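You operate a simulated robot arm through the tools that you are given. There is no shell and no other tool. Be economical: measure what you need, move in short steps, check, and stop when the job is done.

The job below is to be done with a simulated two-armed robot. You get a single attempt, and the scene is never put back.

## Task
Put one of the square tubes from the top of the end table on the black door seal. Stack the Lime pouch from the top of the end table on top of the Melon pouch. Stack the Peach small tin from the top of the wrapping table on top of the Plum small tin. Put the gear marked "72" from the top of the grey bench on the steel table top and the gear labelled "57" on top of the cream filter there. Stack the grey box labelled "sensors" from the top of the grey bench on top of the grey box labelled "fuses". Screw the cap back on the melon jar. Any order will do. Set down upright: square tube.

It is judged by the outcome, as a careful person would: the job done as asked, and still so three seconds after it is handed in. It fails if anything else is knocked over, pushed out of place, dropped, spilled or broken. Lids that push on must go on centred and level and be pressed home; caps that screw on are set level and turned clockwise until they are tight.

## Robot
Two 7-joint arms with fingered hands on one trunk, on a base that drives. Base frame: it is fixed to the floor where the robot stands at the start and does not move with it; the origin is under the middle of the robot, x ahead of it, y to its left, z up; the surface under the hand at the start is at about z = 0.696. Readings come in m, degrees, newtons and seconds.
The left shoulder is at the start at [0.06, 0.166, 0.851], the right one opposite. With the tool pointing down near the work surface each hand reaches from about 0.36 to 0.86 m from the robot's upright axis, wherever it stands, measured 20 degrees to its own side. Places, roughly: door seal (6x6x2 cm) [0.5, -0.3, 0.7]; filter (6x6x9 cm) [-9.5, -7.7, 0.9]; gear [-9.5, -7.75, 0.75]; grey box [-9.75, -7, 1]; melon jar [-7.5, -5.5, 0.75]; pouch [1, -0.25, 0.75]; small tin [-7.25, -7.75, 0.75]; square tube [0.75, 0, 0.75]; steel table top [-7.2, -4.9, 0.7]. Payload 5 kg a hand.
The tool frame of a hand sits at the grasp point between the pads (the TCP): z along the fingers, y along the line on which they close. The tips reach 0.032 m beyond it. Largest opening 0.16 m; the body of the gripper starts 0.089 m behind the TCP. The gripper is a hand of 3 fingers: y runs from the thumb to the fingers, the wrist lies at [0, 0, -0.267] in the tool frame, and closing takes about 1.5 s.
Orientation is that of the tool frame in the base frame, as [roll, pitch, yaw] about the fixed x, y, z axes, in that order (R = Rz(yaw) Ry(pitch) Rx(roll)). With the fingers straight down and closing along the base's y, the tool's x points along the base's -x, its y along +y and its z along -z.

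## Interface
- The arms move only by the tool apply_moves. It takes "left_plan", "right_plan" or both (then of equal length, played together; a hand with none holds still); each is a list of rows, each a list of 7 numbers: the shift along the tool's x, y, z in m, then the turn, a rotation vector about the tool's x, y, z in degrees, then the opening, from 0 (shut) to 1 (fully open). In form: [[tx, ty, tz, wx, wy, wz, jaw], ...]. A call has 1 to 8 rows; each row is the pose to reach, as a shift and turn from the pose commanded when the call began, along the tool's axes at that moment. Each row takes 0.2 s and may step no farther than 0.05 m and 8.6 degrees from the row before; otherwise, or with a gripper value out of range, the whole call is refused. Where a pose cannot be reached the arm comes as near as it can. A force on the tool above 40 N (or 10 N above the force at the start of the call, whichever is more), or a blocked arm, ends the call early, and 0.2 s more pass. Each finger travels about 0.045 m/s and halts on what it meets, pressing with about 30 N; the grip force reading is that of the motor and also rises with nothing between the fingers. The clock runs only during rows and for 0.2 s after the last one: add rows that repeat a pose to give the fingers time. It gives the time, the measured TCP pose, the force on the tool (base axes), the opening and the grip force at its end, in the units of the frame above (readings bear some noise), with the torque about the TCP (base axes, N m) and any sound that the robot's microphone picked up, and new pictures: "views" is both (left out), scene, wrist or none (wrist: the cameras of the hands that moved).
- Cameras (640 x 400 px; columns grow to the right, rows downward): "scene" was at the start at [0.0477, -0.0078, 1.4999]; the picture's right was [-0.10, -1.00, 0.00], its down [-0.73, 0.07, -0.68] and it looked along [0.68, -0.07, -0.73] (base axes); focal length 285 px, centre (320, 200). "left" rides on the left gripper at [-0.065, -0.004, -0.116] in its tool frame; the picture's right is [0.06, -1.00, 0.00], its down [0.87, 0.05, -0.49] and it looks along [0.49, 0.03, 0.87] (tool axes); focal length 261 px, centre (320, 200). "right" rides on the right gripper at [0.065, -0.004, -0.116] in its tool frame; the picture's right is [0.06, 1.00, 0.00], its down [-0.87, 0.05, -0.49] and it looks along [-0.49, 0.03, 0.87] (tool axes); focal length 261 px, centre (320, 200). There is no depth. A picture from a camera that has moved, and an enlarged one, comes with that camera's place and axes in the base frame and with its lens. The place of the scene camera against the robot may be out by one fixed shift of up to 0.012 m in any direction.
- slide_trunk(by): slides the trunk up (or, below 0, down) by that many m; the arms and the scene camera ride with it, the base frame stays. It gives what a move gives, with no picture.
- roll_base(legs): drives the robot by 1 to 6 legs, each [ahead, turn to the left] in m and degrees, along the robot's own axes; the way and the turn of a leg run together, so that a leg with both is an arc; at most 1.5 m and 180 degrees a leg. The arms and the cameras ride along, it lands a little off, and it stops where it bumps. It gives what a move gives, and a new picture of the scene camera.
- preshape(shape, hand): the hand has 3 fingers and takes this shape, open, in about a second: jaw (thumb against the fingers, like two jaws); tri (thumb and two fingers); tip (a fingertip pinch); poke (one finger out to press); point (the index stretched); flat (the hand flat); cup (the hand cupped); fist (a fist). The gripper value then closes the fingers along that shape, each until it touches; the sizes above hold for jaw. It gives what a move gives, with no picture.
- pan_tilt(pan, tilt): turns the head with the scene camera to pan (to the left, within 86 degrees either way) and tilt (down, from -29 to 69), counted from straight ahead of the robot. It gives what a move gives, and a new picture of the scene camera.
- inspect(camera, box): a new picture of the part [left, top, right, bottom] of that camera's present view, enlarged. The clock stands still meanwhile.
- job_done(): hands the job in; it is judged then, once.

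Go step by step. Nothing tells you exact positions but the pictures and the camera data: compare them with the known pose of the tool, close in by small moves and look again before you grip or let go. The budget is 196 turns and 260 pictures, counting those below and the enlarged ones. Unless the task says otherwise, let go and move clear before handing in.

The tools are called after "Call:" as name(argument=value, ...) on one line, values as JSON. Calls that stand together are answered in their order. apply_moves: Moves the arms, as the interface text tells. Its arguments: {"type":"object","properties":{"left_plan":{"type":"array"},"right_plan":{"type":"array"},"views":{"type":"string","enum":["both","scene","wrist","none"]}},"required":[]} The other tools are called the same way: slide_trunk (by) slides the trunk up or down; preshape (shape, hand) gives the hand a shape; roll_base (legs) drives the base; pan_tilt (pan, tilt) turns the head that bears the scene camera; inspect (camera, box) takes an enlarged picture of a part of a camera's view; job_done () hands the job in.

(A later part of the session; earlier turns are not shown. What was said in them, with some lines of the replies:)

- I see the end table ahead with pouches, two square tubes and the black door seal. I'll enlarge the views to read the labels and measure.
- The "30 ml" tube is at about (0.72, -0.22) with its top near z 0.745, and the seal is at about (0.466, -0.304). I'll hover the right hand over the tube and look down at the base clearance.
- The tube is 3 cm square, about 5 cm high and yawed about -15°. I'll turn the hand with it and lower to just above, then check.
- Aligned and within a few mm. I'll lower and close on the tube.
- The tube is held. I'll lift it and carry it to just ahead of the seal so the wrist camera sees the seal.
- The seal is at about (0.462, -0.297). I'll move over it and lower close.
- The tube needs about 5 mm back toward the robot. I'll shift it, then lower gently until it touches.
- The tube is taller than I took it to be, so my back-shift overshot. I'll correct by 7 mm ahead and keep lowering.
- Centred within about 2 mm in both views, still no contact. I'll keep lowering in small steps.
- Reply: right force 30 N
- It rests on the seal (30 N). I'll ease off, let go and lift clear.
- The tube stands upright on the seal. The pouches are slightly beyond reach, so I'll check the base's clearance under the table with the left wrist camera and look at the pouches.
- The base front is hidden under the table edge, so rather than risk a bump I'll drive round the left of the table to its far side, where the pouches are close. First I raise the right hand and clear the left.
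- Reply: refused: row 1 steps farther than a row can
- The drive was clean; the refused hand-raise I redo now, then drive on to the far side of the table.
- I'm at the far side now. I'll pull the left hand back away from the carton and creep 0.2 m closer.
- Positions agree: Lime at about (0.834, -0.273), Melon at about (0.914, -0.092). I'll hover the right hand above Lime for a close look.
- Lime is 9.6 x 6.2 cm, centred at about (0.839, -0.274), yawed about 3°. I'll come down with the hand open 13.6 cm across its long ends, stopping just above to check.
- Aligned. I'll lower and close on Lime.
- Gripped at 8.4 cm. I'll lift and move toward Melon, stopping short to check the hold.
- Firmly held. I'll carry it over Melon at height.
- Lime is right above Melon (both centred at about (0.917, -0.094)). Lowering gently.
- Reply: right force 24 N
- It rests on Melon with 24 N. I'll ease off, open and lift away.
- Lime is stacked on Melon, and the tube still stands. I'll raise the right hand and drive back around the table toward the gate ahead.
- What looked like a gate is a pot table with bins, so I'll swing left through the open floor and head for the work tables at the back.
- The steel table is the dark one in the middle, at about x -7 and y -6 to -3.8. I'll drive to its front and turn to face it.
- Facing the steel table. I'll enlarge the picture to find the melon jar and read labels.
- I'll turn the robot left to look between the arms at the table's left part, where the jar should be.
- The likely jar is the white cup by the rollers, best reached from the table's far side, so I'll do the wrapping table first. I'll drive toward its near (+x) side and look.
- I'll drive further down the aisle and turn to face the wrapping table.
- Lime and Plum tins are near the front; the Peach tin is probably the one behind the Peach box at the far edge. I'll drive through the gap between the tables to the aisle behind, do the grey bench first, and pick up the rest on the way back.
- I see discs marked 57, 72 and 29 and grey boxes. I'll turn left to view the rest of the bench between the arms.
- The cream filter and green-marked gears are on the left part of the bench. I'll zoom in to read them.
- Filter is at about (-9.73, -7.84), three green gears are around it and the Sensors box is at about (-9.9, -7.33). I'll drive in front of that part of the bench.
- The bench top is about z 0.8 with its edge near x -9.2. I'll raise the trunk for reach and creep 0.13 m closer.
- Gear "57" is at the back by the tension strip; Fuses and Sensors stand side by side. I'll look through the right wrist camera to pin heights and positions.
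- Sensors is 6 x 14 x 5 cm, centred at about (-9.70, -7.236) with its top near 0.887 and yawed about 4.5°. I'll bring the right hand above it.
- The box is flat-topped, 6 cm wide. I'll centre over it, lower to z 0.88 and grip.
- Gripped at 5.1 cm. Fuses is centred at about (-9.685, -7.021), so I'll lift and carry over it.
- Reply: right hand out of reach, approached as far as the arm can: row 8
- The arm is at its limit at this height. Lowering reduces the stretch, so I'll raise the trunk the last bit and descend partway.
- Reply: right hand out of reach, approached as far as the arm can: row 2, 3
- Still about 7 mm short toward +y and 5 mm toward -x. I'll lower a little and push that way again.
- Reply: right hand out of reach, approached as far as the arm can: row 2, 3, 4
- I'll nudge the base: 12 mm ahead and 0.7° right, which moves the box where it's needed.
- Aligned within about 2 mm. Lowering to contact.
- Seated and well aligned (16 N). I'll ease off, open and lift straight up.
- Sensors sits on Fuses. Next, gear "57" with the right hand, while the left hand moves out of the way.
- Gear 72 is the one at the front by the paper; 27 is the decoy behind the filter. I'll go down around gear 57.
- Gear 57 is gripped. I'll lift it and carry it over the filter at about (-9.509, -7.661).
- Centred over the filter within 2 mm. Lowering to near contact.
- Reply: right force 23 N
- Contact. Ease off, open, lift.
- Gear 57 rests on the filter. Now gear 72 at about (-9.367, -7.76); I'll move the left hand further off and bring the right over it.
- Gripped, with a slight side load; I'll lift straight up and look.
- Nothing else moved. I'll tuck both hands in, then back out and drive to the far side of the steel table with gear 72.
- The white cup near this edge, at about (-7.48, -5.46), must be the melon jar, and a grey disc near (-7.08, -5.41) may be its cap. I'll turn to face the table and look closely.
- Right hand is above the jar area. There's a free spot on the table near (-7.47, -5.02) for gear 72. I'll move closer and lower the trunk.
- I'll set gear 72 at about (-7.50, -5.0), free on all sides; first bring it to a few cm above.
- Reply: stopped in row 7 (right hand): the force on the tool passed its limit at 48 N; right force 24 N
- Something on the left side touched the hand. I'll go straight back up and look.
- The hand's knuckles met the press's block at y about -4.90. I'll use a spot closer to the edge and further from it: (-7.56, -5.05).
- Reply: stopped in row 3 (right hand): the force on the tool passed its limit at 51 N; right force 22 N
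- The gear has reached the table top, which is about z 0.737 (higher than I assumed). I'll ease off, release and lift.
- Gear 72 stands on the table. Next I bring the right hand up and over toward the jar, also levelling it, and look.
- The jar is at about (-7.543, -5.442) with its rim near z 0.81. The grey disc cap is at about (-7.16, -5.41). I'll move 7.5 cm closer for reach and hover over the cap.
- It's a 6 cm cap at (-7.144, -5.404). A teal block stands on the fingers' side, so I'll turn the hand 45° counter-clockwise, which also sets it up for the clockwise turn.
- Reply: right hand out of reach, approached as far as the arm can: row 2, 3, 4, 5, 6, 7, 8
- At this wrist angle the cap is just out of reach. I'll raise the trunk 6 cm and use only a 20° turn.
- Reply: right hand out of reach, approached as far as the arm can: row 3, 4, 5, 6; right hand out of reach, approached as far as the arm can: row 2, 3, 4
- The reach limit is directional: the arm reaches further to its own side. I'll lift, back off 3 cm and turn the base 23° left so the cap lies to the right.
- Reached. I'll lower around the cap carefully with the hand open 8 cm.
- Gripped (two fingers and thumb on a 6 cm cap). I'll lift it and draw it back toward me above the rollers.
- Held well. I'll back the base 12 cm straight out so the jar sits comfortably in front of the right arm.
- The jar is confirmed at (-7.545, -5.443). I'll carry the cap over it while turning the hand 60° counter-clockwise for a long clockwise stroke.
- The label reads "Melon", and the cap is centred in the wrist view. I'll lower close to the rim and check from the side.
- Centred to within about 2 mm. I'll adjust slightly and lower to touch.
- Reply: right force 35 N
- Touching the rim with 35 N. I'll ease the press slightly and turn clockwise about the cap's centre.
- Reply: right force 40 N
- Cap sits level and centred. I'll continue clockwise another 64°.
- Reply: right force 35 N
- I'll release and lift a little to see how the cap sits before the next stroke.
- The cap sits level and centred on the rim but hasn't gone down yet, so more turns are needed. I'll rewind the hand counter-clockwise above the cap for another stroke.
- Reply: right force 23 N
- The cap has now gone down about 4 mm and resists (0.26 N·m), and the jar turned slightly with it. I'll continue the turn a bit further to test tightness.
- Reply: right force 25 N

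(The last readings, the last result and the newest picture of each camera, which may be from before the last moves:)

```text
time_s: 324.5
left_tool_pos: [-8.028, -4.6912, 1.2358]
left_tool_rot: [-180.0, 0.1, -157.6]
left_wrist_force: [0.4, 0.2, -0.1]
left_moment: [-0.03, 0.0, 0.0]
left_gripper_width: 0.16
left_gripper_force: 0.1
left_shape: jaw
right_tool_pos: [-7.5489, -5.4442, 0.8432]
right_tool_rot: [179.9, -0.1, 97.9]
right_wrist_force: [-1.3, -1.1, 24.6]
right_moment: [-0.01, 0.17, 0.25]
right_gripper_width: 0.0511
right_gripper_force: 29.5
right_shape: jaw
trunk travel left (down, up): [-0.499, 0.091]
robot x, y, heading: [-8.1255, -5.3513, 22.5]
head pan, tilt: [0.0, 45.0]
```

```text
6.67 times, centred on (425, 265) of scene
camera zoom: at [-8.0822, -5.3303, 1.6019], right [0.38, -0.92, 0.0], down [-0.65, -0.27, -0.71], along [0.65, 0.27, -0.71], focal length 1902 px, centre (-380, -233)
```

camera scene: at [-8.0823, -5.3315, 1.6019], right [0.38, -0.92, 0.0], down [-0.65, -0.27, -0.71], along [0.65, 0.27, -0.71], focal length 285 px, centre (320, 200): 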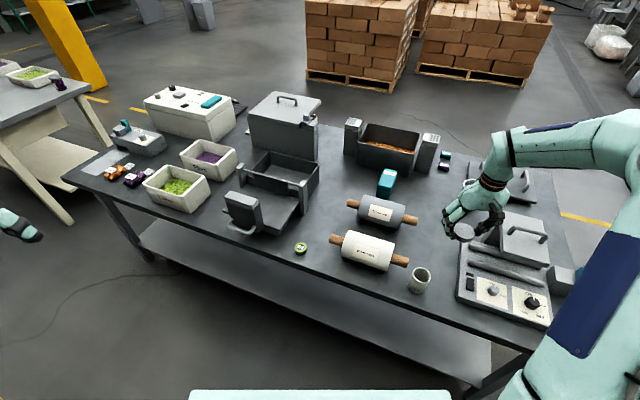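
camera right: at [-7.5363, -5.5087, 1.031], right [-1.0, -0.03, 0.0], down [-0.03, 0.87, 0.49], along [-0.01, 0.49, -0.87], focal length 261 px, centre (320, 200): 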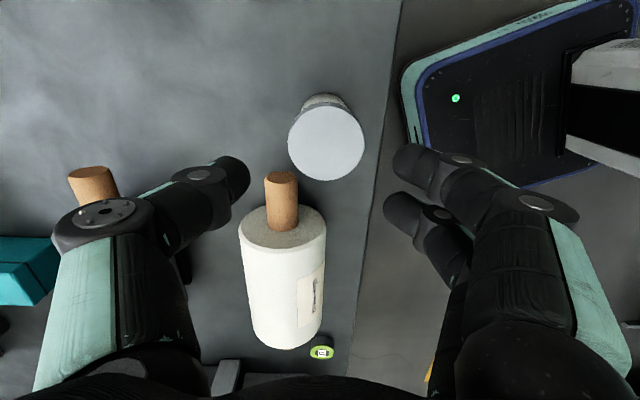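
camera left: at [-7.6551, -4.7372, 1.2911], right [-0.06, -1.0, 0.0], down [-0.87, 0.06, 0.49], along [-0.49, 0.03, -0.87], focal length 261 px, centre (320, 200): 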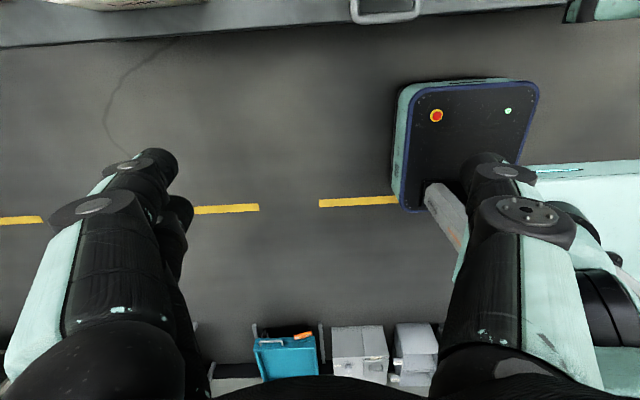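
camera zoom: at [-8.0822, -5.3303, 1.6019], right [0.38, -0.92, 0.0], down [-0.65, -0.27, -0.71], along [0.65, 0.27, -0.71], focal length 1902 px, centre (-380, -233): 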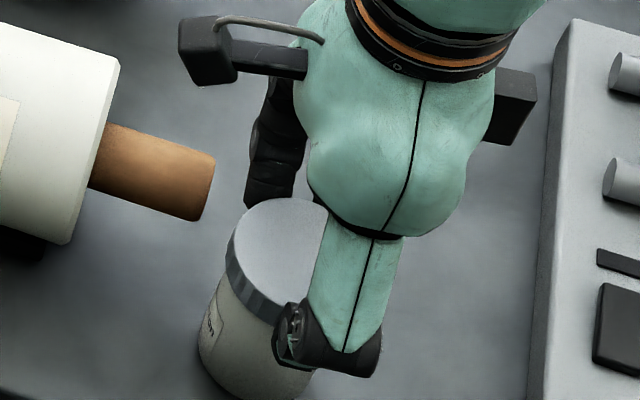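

The jar now turns fully along with the cap: it has hit its stop. One last firm turn with more downward press to tighten.

Call:
apply_moves(right_plan=[[0, 0, 0.0015, 0, 0, 0, 0.25], [0.0007, 0.0001, 0.0015, 0, 0, 8.5, 0.25], [0.0015, 0.0002, 0.0015, 0, 0, 17, 0.25]], views="none")

Call:
apply_moves(right_plan=[[0, 0, -0.001, 0, 0, 0, 0.32], [0, 0, -0.001, 0, 0, 0, 0.4], [0, 0, -0.001, 0, 0, 0, 0.48], [0, 0, -0.001, 0, 0, 0, 0.5], [0, 0, -0.04, 0, 0, 0, 0.5], [0, 0, -0.085, 0, 0, 0, 0.5]], views="wrist")

Call:
inspect(camera="scene", box=[390, 235, 460, 295])

```text
time_s: 325.3
left_tool_pos: [-8.0283, -4.6917, 1.2377]
left_tool_rot: [180.0, 0.1, -157.6]
left_wrist_force: [0.0, -0.7, 0.5]
left_moment: [-0.02, 0.0, -0.02]
left_gripper_width: 0.1598
left_gripper_force: 0.0
left_shape: jaw
right_tool_pos: [-7.5491, -5.4434, 0.8418]
right_tool_rot: [179.9, -0.1, 81.1]
right_wrist_force: [-1.5, -2.3, 34.5]
right_moment: [-0.01, 0.11, 0.34]
right_gripper_width: 0.0519
right_gripper_force: 29.5
right_shape: jaw
trunk travel left (down, up): [-0.499, 0.091]
robot x, y, heading: [-8.1254, -5.3512, 22.3]
head pan, tilt: [0.0, 45.0]
```

```text
time_s: 326.7
left_tool_pos: [-8.0273, -4.6932, 1.2371]
left_tool_rot: [-180.0, 0.1, -157.6]
left_wrist_force: [-0.6, -0.2, 0.7]
left_moment: [0.0, -0.02, -0.02]
left_gripper_width: 0.1601
left_gripper_force: 0.0
left_shape: jaw
right_tool_pos: [-7.5483, -5.4426, 0.9254]
right_tool_rot: [179.9, -0.1, 80.9]
right_wrist_force: [-0.6, -0.2, -0.4]
right_moment: [0.0, -0.03, 0.01]
right_gripper_width: 0.0797
right_gripper_force: 0.0
right_shape: jaw
trunk travel left (down, up): [-0.499, 0.091]
robot x, y, heading: [-8.1265, -5.349, 22.3]
head pan, tilt: [0.0, 45.0]
camera right: at [-7.5414, -5.3762, 1.0407], right [1.0, -0.09, 0.0], down [-0.08, -0.87, 0.49], along [-0.05, -0.49, -0.87], focal length 261 px, centre (320, 200)
```

right: 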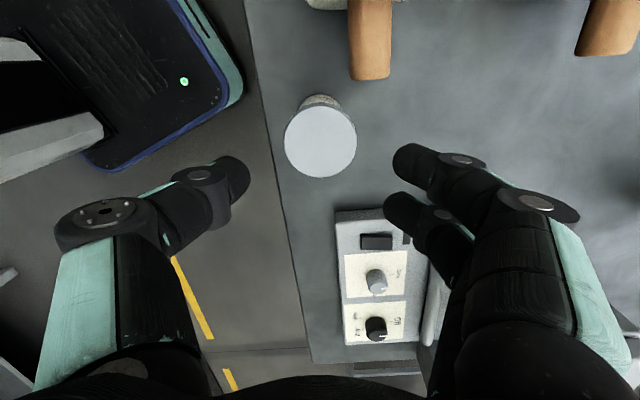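

```text
6.67 times, centred on (425, 265) of scene
camera zoom: at [-8.081, -5.3308, 1.6018], right [0.38, -0.92, 0.0], down [-0.65, -0.27, -0.71], along [0.65, 0.27, -0.71], focal length 1902 px, centre (-380, -233)
```

zoom: 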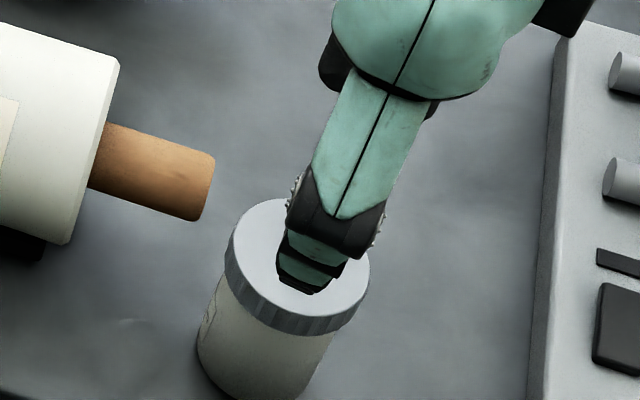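

The cap is on level and tight. I'll raise and unwind the hand to neutral, then head for the Peach tin.

Call:
apply_moves(right_plan=[[0, 0, -0.02, 0, 0, -8.5, 0.5], [0, 0, -0.04, 0, 0, -17, 0.5], [0, 0, -0.06, 0, 0, -25.5, 0.5], [0, 0, -0.08, 0, 0, -34, 0.5], [0, 0, -0.1, 0, 0, -42.5, 0.5], [0, 0, -0.12, 0, 0, -51, 0.5], [0, 0, -0.13, 0, 0, -59.5, 0.5], [0, 0, -0.14, 0, 0, -68, 0.5]], views="none")

Call:
apply_moves(right_plan=[[0, 0, 0, 0, 0, -8, 0.6], [0, 0, 0, 0, 0, -16, 0.6], [0, 0, 0, 0, 0, -24, 0.6], [0, 0, 0, 0, 0, -32, 0.6], [0, 0, 0, 0, 0, -40, 0.6], [0, 0, 0, 0, 0, -48, 0.6], [0, 0, 0, 0, 0, -53, 0.6]], views="none")

Call:
inspect(camera="scene", box=[360, 200, 500, 300])

```text
time_s: 328.5
left_tool_pos: [-8.0271, -4.6916, 1.2369]
left_tool_rot: [180.0, 0.0, -157.6]
left_wrist_force: [-1.0, 0.2, -0.3]
left_moment: [0.0, 0.03, -0.02]
left_gripper_width: 0.1596
left_gripper_force: 0.1
left_shape: jaw
right_tool_pos: [-7.5481, -5.4438, 1.0654]
right_tool_rot: [179.9, 0.0, 149.1]
right_wrist_force: [-0.6, 0.1, 0.2]
right_moment: [0.0, -0.02, 0.01]
right_gripper_width: 0.0793
right_gripper_force: 0.1
right_shape: jaw
trunk travel left (down, up): [-0.499, 0.091]
robot x, y, heading: [-8.1245, -5.3521, 22.7]
head pan, tilt: [0.0, 45.0]
```

```text
time_s: 330.1
left_tool_pos: [-8.0258, -4.692, 1.2369]
left_tool_rot: [180.0, 0.0, -157.6]
left_wrist_force: [0.3, 0.7, 0.5]
left_moment: [0.04, 0.01, -0.01]
left_gripper_width: 0.1596
left_gripper_force: 0.1
left_shape: jaw
right_tool_pos: [-7.5477, -5.4425, 1.0651]
right_tool_rot: [179.9, 0.0, -157.9]
right_wrist_force: [-0.3, -0.4, -0.1]
right_moment: [-0.01, -0.04, -0.03]
right_gripper_width: 0.0955
right_gripper_force: 0.0
right_shape: jaw
trunk travel left (down, up): [-0.499, 0.091]
robot x, y, heading: [-8.1236, -5.3482, 22.6]
head pan, tilt: [0.0, 45.0]
```

```text
4.00 times, centred on (430, 250) of scene
camera zoom: at [-8.0803, -5.3307, 1.6018], right [0.38, -0.92, 0.0], down [-0.65, -0.27, -0.71], along [0.65, 0.27, -0.71], focal length 1141 px, centre (-120, 0)
```

zoom: 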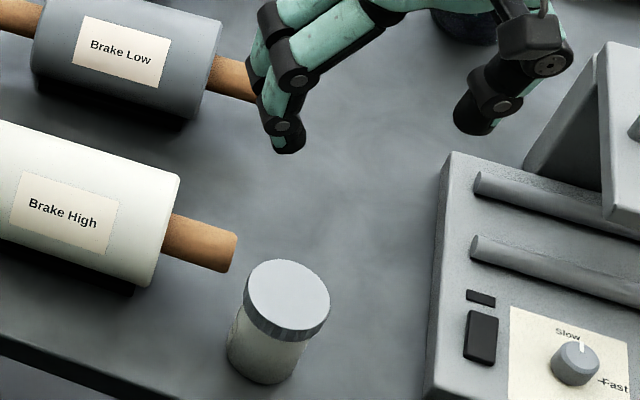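

All good there. Driving to the far side of the wrapping table.

Call:
roll_base(legs=[[-0.35, 0], [0, -112.6], [1.2, 0], [1.15, 0], [0, 90]])

Call:
inspect(camera="scene", box=[180, 100, 460, 300])

```text
time_s: 352.3
left_tool_pos: [-8.0732, -7.2856, 1.2365]
left_tool_rot: [180.0, 0.0, 179.1]
left_wrist_force: [0.2, 0.7, 0.5]
left_moment: [-0.02, 0.0, 0.0]
left_gripper_width: 0.16
left_gripper_force: 0.0
left_shape: jaw
right_tool_pos: [-7.9321, -8.1641, 1.0641]
right_tool_rot: [179.9, 0.1, 178.6]
right_wrist_force: [-0.8, -0.2, 0.0]
right_moment: [-0.03, 0.0, 0.03]
right_gripper_width: 0.0953
right_gripper_force: 0.0
right_shape: jaw
trunk travel left (down, up): [-0.499, 0.091]
robot x, y, heading: [-8.4251, -7.8477, -1.2]
head pan, tilt: [0.0, 45.0]
camera scene: at [-8.3759, -7.8502, 1.6018], right [-0.02, -1.0, 0.0], down [-0.71, 0.01, -0.71], along [0.71, -0.01, -0.71], focal length 285 px, centre (320, 200)
```

scene: 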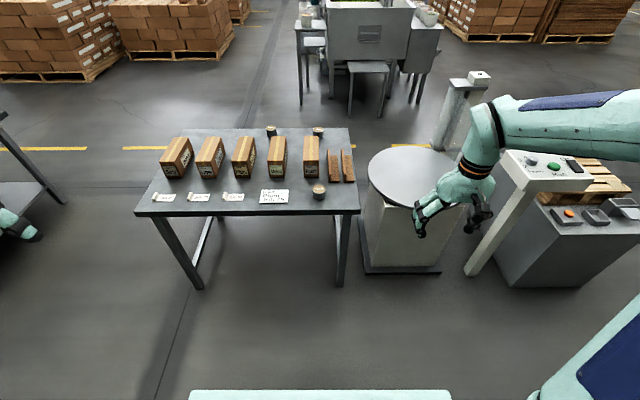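

```text
2.00 times, centred on (320, 200) of scene
camera zoom: at [-8.3759, -7.8502, 1.6018], right [-0.02, -1.0, 0.0], down [-0.71, 0.01, -0.71], along [0.71, -0.01, -0.71], focal length 570 px, centre (320, 200)
```

zoom: 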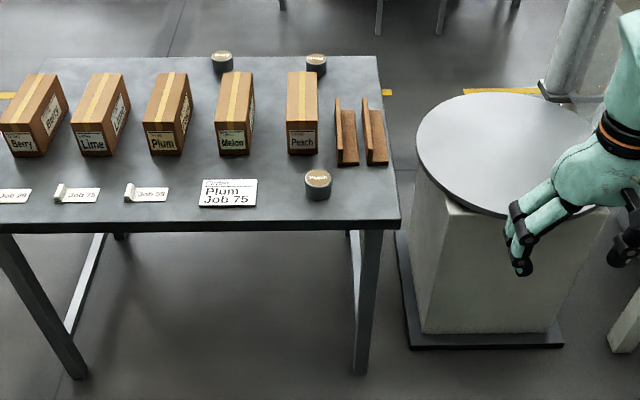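

The Peach tin is close to this edge at about (-7.484, -7.86). The table is open underneath, so from y = -7.6 I should also be able to reach the Plum tin from here. Repositioning.

Call:
roll_base(legs=[[0, 61.2], [0.29, 0], [0, -60], [0.3, 0]])

Call:
inspect(camera="right", box=[0, 0, 640, 400])

```text
time_s: 361.5
left_tool_pos: [-7.6361, -7.0155, 1.236]
left_tool_rot: [179.9, -0.1, -179.3]
left_wrist_force: [0.6, -0.2, 0.5]
left_moment: [0.01, 0.01, 0.0]
left_gripper_width: 0.16
left_gripper_force: 0.1
left_shape: jaw
right_tool_pos: [-7.4704, -7.8912, 1.0631]
right_tool_rot: [179.8, 0.1, -179.7]
right_wrist_force: [0.1, -0.3, -0.5]
right_moment: [0.03, 0.04, 0.0]
right_gripper_width: 0.0953
right_gripper_force: 0.0
right_shape: jaw
trunk travel left (down, up): [-0.499, 0.091]
robot x, y, heading: [-7.9706, -7.5898, 0.8]
head pan, tilt: [0.0, 45.0]
camera scene: at [-7.9234, -7.5891, 1.6018], right [0.01, -1.0, 0.0], down [-0.71, -0.01, -0.71], along [0.71, 0.01, -0.71], focal length 285 px, centre (320, 200)
```

scene: 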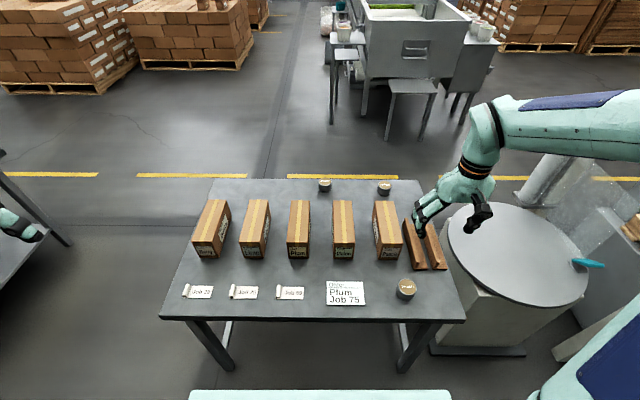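

```text
1.00 times, centred on (320, 200) of right (not enlarged: the box is as wide or as high as the picture)
camera zoom: at [-7.5363, -7.894, 1.1785], right [-0.07, 1.0, 0.0], down [0.87, 0.06, 0.49], along [0.49, 0.03, -0.87], focal length 261 px, centre (320, 200)
```

zoom: 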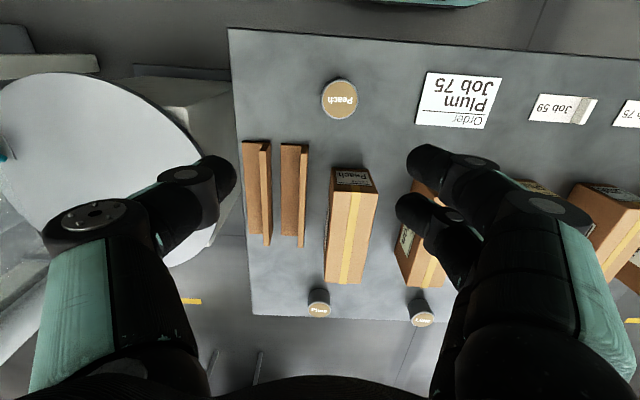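

Peach tin confirmed at (-7.48, -7.862), Plum at (-7.01, -7.86). I'll go down over Peach.

Call:
apply_moves(right_plan=[[0.0096, 0.0242, 0.04, 0, 0, 0, 0.55], [0.0096, 0.0242, 0.085, 0, 0, 0, 0.55], [0.0096, 0.0242, 0.13, 0, 0, 0, 0.55], [0.0096, 0.0242, 0.175, 0, 0, 0, 0.55], [0.0096, 0.0242, 0.22, 0, 0, 0, 0.5], [0.0096, 0.0242, 0.24, 0, 0, 0, 0.5]], views="wrist")

```text
time_s: 362.9
left_tool_pos: [-7.6371, -7.0156, 1.2361]
left_tool_rot: [180.0, 0.0, -179.4]
left_wrist_force: [0.0, -0.5, 0.1]
left_moment: [0.04, 0.01, 0.0]
left_gripper_width: 0.1597
left_gripper_force: 0.0
left_shape: jaw
right_tool_pos: [-7.4806, -7.866, 0.8231]
right_tool_rot: [179.9, 0.2, -179.8]
right_wrist_force: [-0.4, -0.1, 0.9]
right_moment: [0.0, 0.0, 0.0]
right_gripper_width: 0.0808
right_gripper_force: 0.1
right_shape: jaw
trunk travel left (down, up): [-0.499, 0.091]
robot x, y, heading: [-7.973, -7.5912, 0.7]
head pan, tilt: [0.0, 45.0]
camera right: at [-7.5463, -7.8693, 0.9382], right [-0.07, 1.0, 0.0], down [0.87, 0.06, 0.49], along [0.49, 0.03, -0.87], focal length 261 px, centre (320, 200)
```

right: 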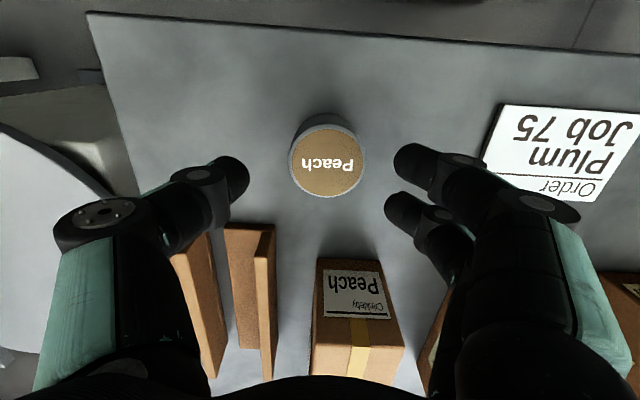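

Call:
apply_moves(right_plan=[[0, 0.001, 0.03, 0, 0, 0, 0.5], [0, 0.001, 0.045, 0, 0, 0, 0.5], [0, 0.001, 0.05, 0, 0, 0, 0.45], [0, 0.001, 0.05, 0, 0, 0, 0.35], [0, 0.001, 0.05, 0, 0, 0, 0.25], [0, 0.001, 0.05, 0, 0, 0, 0.25], [0, 0.001, 0.05, 0, 0, 0, 0.25]], views="wrist")

```text
time_s: 364.5
left_tool_pos: [-7.6376, -7.0155, 1.2362]
left_tool_rot: [180.0, 0.0, -179.4]
left_wrist_force: [-0.8, -0.2, -0.2]
left_moment: [-0.01, -0.01, -0.03]
left_gripper_width: 0.1601
left_gripper_force: 0.1
left_shape: jaw
right_tool_pos: [-7.4828, -7.8644, 0.774]
right_tool_rot: [179.9, 0.0, -179.7]
right_wrist_force: [-0.8, -0.4, -0.9]
right_moment: [0.03, -0.02, -0.03]
right_gripper_width: 0.0471
right_gripper_force: 29.5
right_shape: jaw
trunk travel left (down, up): [-0.499, 0.091]
robot x, y, heading: [-7.9751, -7.5929, 0.4]
head pan, tilt: [0.0, 45.0]
camera right: at [-7.5472, -7.8682, 0.8884], right [-0.07, 1.0, 0.0], down [0.87, 0.06, 0.49], along [0.49, 0.03, -0.87], focal length 261 px, centre (320, 200)
```

right: 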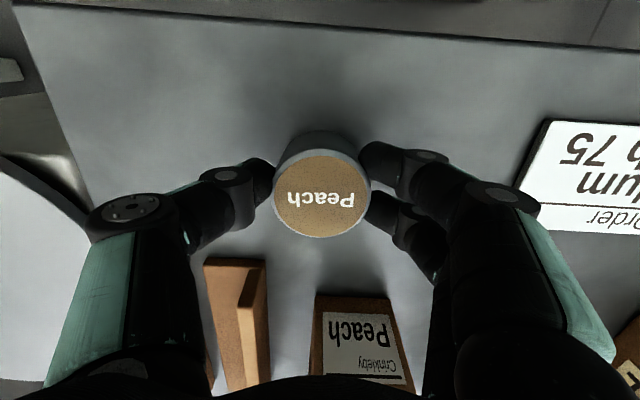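

Gripped. I'll lift, then move the base in under the open table edge and turn 15° left to bring Plum within reach.

Call:
apply_moves(right_plan=[[0, 0, -0.02, 0, 0, 0, 0.25], [0, 0, -0.06, 0, 0, 0, 0.25], [0, 0, -0.105, 0, 0, 0, 0.25], [0, 0, -0.15, 0, 0, 0, 0.25], [0, 0, -0.195, 0, 0, 0, 0.25], [0, 0, -0.22, 0, 0, 0, 0.25]], views="wrist")

Call:
roll_base(legs=[[0.12, 0], [0, 15]])

```text
time_s: 365.9
left_tool_pos: [-7.6382, -7.0138, 1.2367]
left_tool_rot: [180.0, 0.0, -179.3]
left_wrist_force: [0.2, -0.4, 0.8]
left_moment: [0.0, 0.02, 0.0]
left_gripper_width: 0.1601
left_gripper_force: 0.1
left_shape: jaw
right_tool_pos: [-7.4844, -7.8662, 0.9949]
right_tool_rot: [179.9, 0.0, -179.8]
right_wrist_force: [-0.2, -0.1, -0.3]
right_moment: [-0.03, 0.04, -0.04]
right_gripper_width: 0.0466
right_gripper_force: 29.4
right_shape: jaw
trunk travel left (down, up): [-0.499, 0.091]
robot x, y, heading: [-7.9787, -7.585, 0.9]
head pan, tilt: [0.0, 45.0]
camera right: at [-7.5495, -7.8697, 1.1104], right [-0.07, 1.0, 0.0], down [0.87, 0.06, 0.49], along [0.49, 0.03, -0.87], focal length 261 px, centre (320, 200)
```

right: 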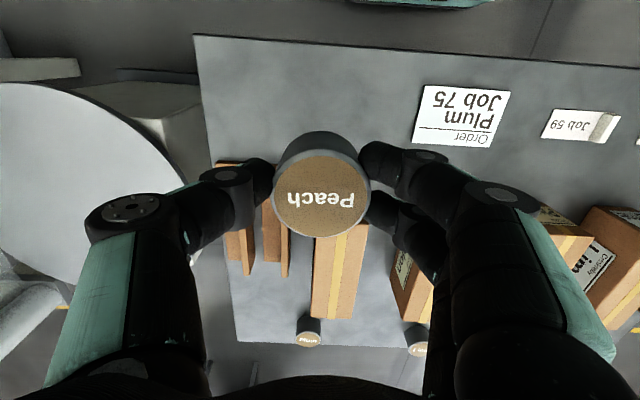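

```text
time_s: 368.0
left_tool_pos: [-7.6813, -6.948, 1.2369]
left_tool_rot: [180.0, 0.0, -164.4]
left_wrist_force: [-0.1, -1.4, -0.5]
left_moment: [0.05, -0.02, 0.0]
left_gripper_width: 0.1598
left_gripper_force: 0.0
left_shape: jaw
right_tool_pos: [-7.3121, -7.7293, 0.996]
right_tool_rot: [179.9, 0.2, -164.7]
right_wrist_force: [0.0, -0.1, 0.3]
right_moment: [0.04, -0.03, 0.01]
right_gripper_width: 0.0467
right_gripper_force: 30.0
right_shape: jaw
trunk travel left (down, up): [-0.499, 0.091]
robot x, y, heading: [-7.859, -7.5921, 14.3]
head pan, tilt: [0.0, 45.0]
camera scene: at [-7.8101, -7.5774, 1.6018], right [0.25, -0.97, 0.0], down [-0.69, -0.17, -0.71], along [0.69, 0.17, -0.71], focal length 285 px, centre (320, 200)
```

scene: 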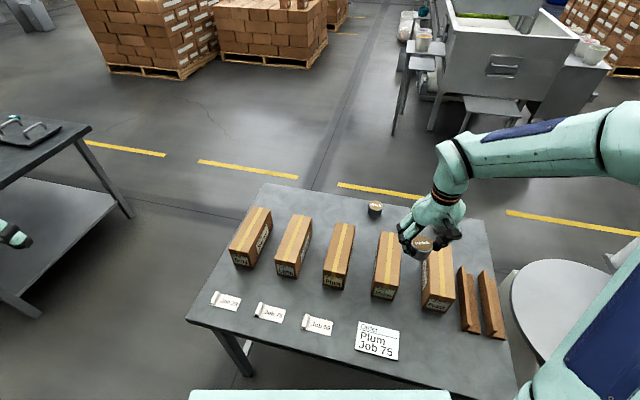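

Call:
apply_moves(right_plan=[[-0.0312, -0.0261, 0, 0, 0, 0, 0.25], [-0.0624, -0.0522, 0, 0, 0, 0, 0.25], [-0.0936, -0.0784, 0, 0, 0, 0, 0.25], [-0.1249, -0.1045, 0, 0, 0, 0, 0.25], [-0.1561, -0.1306, 0, 0, 0, 0, 0.25], [-0.1873, -0.1568, 0.01, 0, 0, 0, 0.25], [-0.2185, -0.1829, 0.03, 0, 0, 0, 0.25], [-0.2497, -0.209, 0.05, 0, 0, 0, 0.25]], views="wrist")

Call:
inspect(camera="scene", box=[370, 170, 490, 260])

```text
time_s: 369.8
left_tool_pos: [-7.6787, -6.9479, 1.237]
left_tool_rot: [179.9, -0.1, -164.4]
left_wrist_force: [1.5, -0.4, -0.6]
left_moment: [0.01, 0.08, 0.05]
left_gripper_width: 0.16
left_gripper_force: 0.0
left_shape: jaw
right_tool_pos: [-7.0126, -7.8656, 0.9451]
right_tool_rot: [179.9, 0.1, -164.7]
right_wrist_force: [0.8, 0.8, -0.8]
right_moment: [0.03, 0.02, 0.01]
right_gripper_width: 0.0463
right_gripper_force: 30.1
right_shape: jaw
trunk travel left (down, up): [-0.499, 0.091]
robot x, y, heading: [-7.862, -7.5889, 14.3]
head pan, tilt: [0.0, 45.0]
camera right: at [-7.075, -7.8853, 1.0589], right [-0.32, 0.95, 0.0], down [0.82, 0.28, 0.49], along [0.46, 0.16, -0.87], focal length 261 px, centre (320, 200)
```

right: 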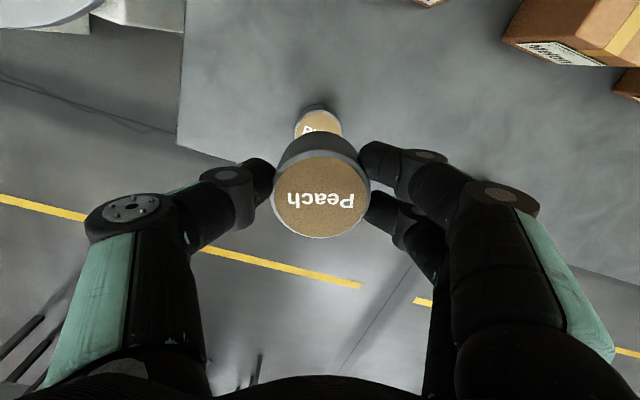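

```text
4.44 times, centred on (430, 215) of scene
camera zoom: at [-7.8076, -7.577, 1.6019], right [0.25, -0.97, 0.0], down [-0.69, -0.17, -0.71], along [0.68, 0.17, -0.71], focal length 1268 px, centre (-169, 133)
```

zoom: 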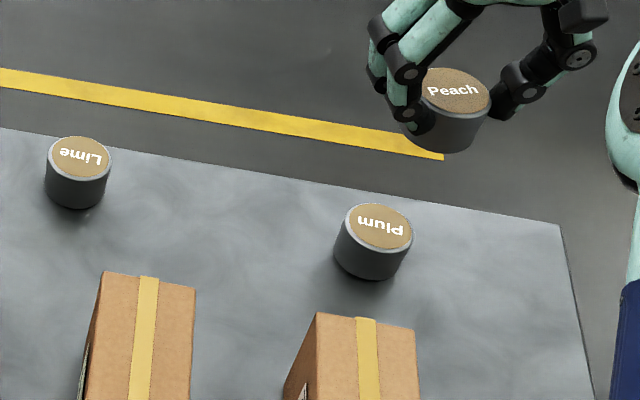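

Reached. I'll lower to about 1.5 cm above Plum with a small correction and re-check alignment.

Call:
apply_moves(right_plan=[[-0.0047, 0.0018, 0.04, 0, 0, 0, 0.25], [-0.0047, 0.0018, 0.08, 0, 0, 0, 0.25], [-0.0047, 0.0018, 0.11, 0, 0, 0, 0.25], [-0.0047, 0.0018, 0.122, 0, 0, 0, 0.25], [-0.0047, 0.0018, 0.122, 0, 0, 0, 0.25]], views="none")

Call:
inspect(camera="scene", box=[400, 180, 470, 240])

Call:
inspect(camera="right", box=[250, 90, 390, 180])

```text
time_s: 371.0
left_tool_pos: [-7.6808, -6.948, 1.2357]
left_tool_rot: [-180.0, 0.0, -164.5]
left_wrist_force: [0.0, 0.0, -0.6]
left_moment: [0.01, 0.0, -0.05]
left_gripper_width: 0.1599
left_gripper_force: 0.1
left_shape: jaw
right_tool_pos: [-7.0106, -7.8615, 0.8225]
right_tool_rot: [179.8, 0.2, -164.8]
right_wrist_force: [-0.3, 0.3, -0.5]
right_moment: [0.03, 0.02, 0.0]
right_gripper_width: 0.0465
right_gripper_force: 30.0
right_shape: jaw
trunk travel left (down, up): [-0.499, 0.091]
robot x, y, heading: [-7.8602, -7.5937, 14.4]
head pan, tilt: [0.0, 45.0]
```

```text
6.67 times, centred on (435, 210) of scene
camera zoom: at [-7.8095, -7.5767, 1.6018], right [0.25, -0.97, 0.0], down [-0.69, -0.17, -0.71], along [0.69, 0.17, -0.71], focal length 1902 px, centre (-447, 133)
```

zoom: 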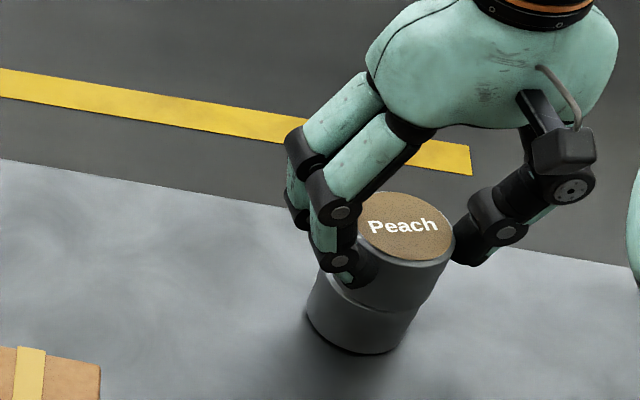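

```text
4.44 times, centred on (320, 135) of right
camera zoom: at [-7.0727, -7.8819, 0.9366], right [-0.32, 0.95, 0.0], down [0.82, 0.28, 0.49], along [0.47, 0.16, -0.87], focal length 1158 px, centre (320, 489)
```

zoom: 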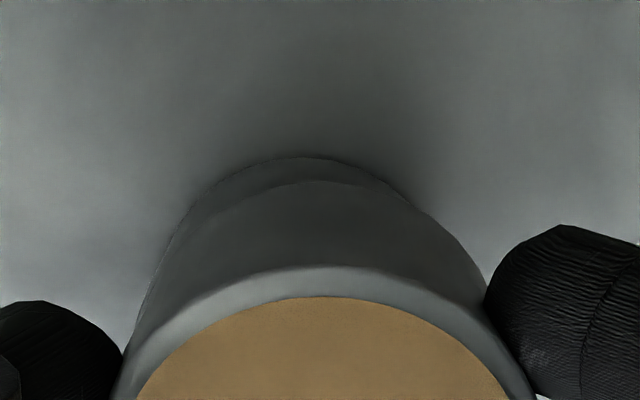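

Aligned within 1–2 mm. Lowering to contact.

Call:
apply_moves(right_plan=[[0, -0.001, 0.006, 0, 0, 0, 0.25], [0, -0.001, 0.011, 0, 0, 0, 0.25], [0, -0.001, 0.014, 0, 0, 0, 0.25], [0, -0.001, 0.016, 0, 0, 0, 0.25], [0, -0.001, 0.018, 0, 0, 0, 0.25]], views="none")

```text
time_s: 372.3
left_tool_pos: [-7.6804, -6.9477, 1.2359]
left_tool_rot: [179.9, -0.1, -164.4]
left_wrist_force: [1.3, -0.2, 0.3]
left_moment: [0.06, 0.03, -0.02]
left_gripper_width: 0.16
left_gripper_force: 0.2
left_shape: jaw
right_tool_pos: [-7.0077, -7.8633, 0.814]
right_tool_rot: [-179.9, 0.9, -164.8]
right_wrist_force: [-2.2, 1.2, 19.1]
right_moment: [0.07, 0.06, 0.0]
right_gripper_width: 0.0486
right_gripper_force: 30.3
right_shape: jaw
trunk travel left (down, up): [-0.499, 0.091]
robot x, y, heading: [-7.8571, -7.5875, 14.1]
head pan, tilt: [0.0, 45.0]
stopped in row 5 (right hand): the force on the tool passed its limit at 41 N (the readings are from after the stop); the commanded pose is now the measured one
```

Contact made. Look once before letting go.

Call:
inspect(camera="scene", box=[400, 180, 470, 240])

```text
6.67 times, centred on (435, 210) of scene
camera zoom: at [-7.8109, -7.5763, 1.6016], right [0.24, -0.97, 0.0], down [-0.69, -0.17, -0.71], along [0.69, 0.17, -0.71], focal length 1902 px, centre (-447, 133)
```

zoom: 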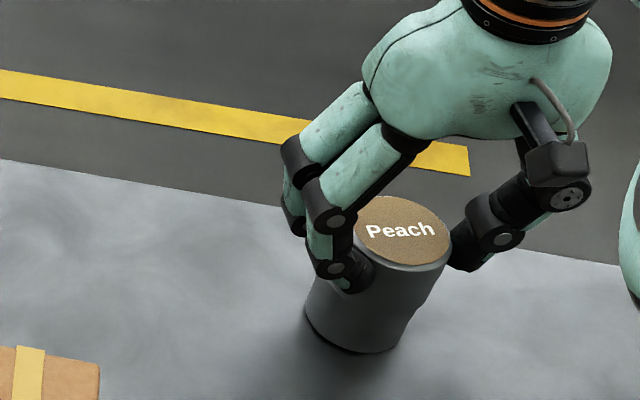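

Call:
apply_moves(right_plan=[[0, 0, -0.001, 0, 0, 0, 0.28], [0, 0, -0.001, 0, 0, 0, 0.34], [0, 0, -0.001, 0, 0, 0, 0.42], [0, 0, -0.001, 0, 0, 0, 0.5], [0, 0, -0.001, 0, 0, 0, 0.5], [0, 0, -0.04, 0, 0, 0, 0.5], [0, 0, -0.085, 0, 0, 0, 0.5], [0, 0, -0.13, 0, 0, 0, 0.5]], views="wrist")

Call:
inspect(camera="scene", box=[340, 170, 500, 280])

```text
time_s: 374.1
left_tool_pos: [-7.6824, -6.9469, 1.2373]
left_tool_rot: [179.9, 0.0, -164.3]
left_wrist_force: [-0.8, -0.6, -0.4]
left_moment: [-0.04, -0.04, 0.01]
left_gripper_width: 0.1599
left_gripper_force: 0.1
left_shape: jaw
right_tool_pos: [-7.0127, -7.8619, 0.9399]
right_tool_rot: [-179.9, 0.5, -164.7]
right_wrist_force: [0.3, 0.1, 1.0]
right_moment: [-0.02, -0.05, -0.02]
right_gripper_width: 0.0794
right_gripper_force: 0.1
right_shape: jaw
trunk travel left (down, up): [-0.499, 0.091]
robot x, y, heading: [-7.8587, -7.5923, 14.0]
head pan, tilt: [0.0, 45.0]
camera right: at [-7.0767, -7.8828, 1.0546], right [-0.32, 0.95, 0.0], down [0.82, 0.28, 0.5], along [0.47, 0.16, -0.87], focal length 261 px, centre (320, 200)
```

right: 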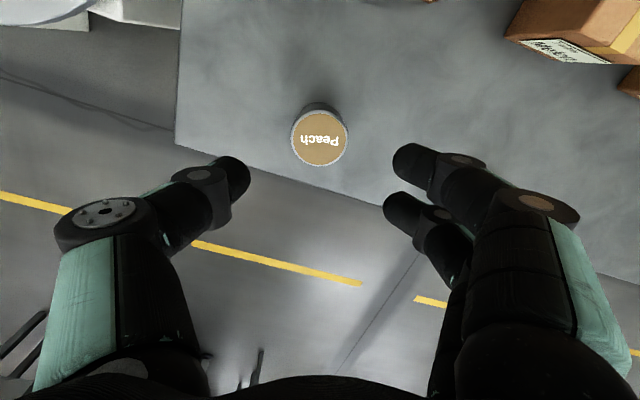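

```text
3.64 times, centred on (420, 225) of scene
camera zoom: at [-7.8101, -7.5763, 1.6018], right [0.24, -0.97, 0.0], down [-0.69, -0.17, -0.71], along [0.69, 0.17, -0.71], focal length 1037 px, centre (-44, 109)
```

zoom: 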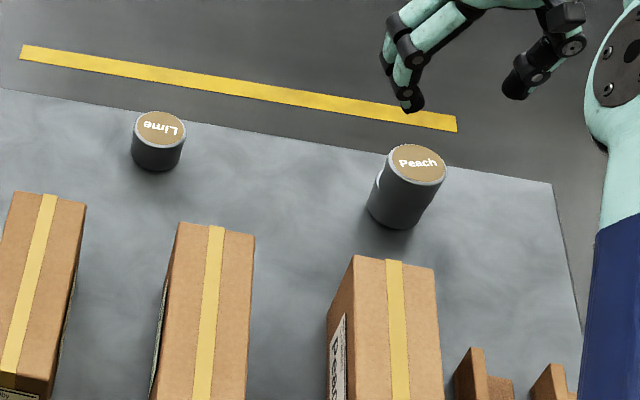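

Peach sits squarely on Plum. I'll draw the hand up and clear before handing in.

Call:
apply_moves(right_plan=[[0, 0, -0.045, 0, 0, 0, 0.5], [0.03, 0, -0.08, 0, 0, 0, 0.5], [0.07, 0, -0.1, 0, 0, 0, 0.5], [0.115, 0, -0.11, 0, 0, 0, 0.5], [0.16, 0, -0.11, 0, 0, 0, 0.5], [0.205, 0, -0.11, 0, 0, 0, 0.5]], views="scene")

```text
time_s: 375.5
left_tool_pos: [-7.6815, -6.9475, 1.2358]
left_tool_rot: [180.0, 0.0, -164.4]
left_wrist_force: [0.1, 0.6, 0.1]
left_moment: [-0.02, -0.03, -0.03]
left_gripper_width: 0.1599
left_gripper_force: 0.0
left_shape: jaw
right_tool_pos: [-7.2123, -7.9182, 1.051]
right_tool_rot: [-179.9, 0.5, -164.8]
right_wrist_force: [-0.7, -0.5, 1.0]
right_moment: [0.0, -0.03, 0.0]
right_gripper_width: 0.0793
right_gripper_force: 0.1
right_shape: jaw
trunk travel left (down, up): [-0.499, 0.091]
robot x, y, heading: [-7.859, -7.5922, 14.0]
head pan, tilt: [0.0, 45.0]
camera scene: at [-7.8107, -7.5769, 1.6019], right [0.24, -0.97, 0.0], down [-0.69, -0.17, -0.71], along [0.69, 0.17, -0.71], focal length 285 px, centre (320, 200)
```

scene: 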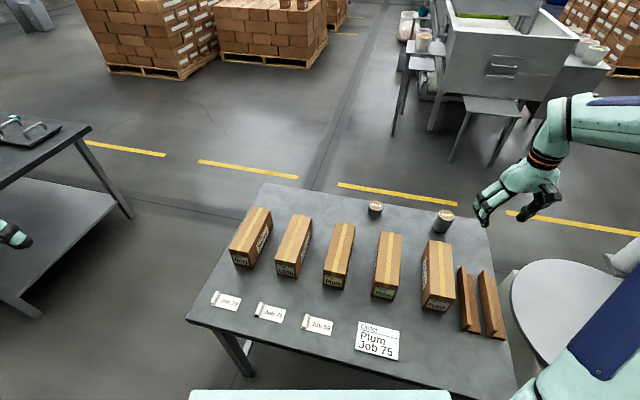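

All the parts of the job are in place and both hands are empty and clear, so I'm handing it in.

Call:
job_done()

```text
The job is handed in.
```

I've handed the job in with every part of the task done, nothing else seen out of place, and both hands empty and clear.

- **Square tube:** the "30 ml" tube stands upright on the black door seal.
- **Pouches:** Lime is stacked on Melon.
- **Tins:** Peach is stacked on Plum, within about 2 mm of centred.
- **Gears:** "72" is on the steel table top, about 5 cm from the edge. "57" is on the cream filter, up to about 8 mm off centre but fully on its top.
- **Grey boxes:** Sensors is stacked on Fuses.
- **Melon jar:** the cap is on level. I turned it clockwise until the jar turned with it at about 0.34 N·m, and took that as tight. The jar itself ended up turned on the table and may have moved a few millimetres.

While setting gear "72" down, the hand bumped the press on the steel table once with about 48 N. The press did not appear to move.
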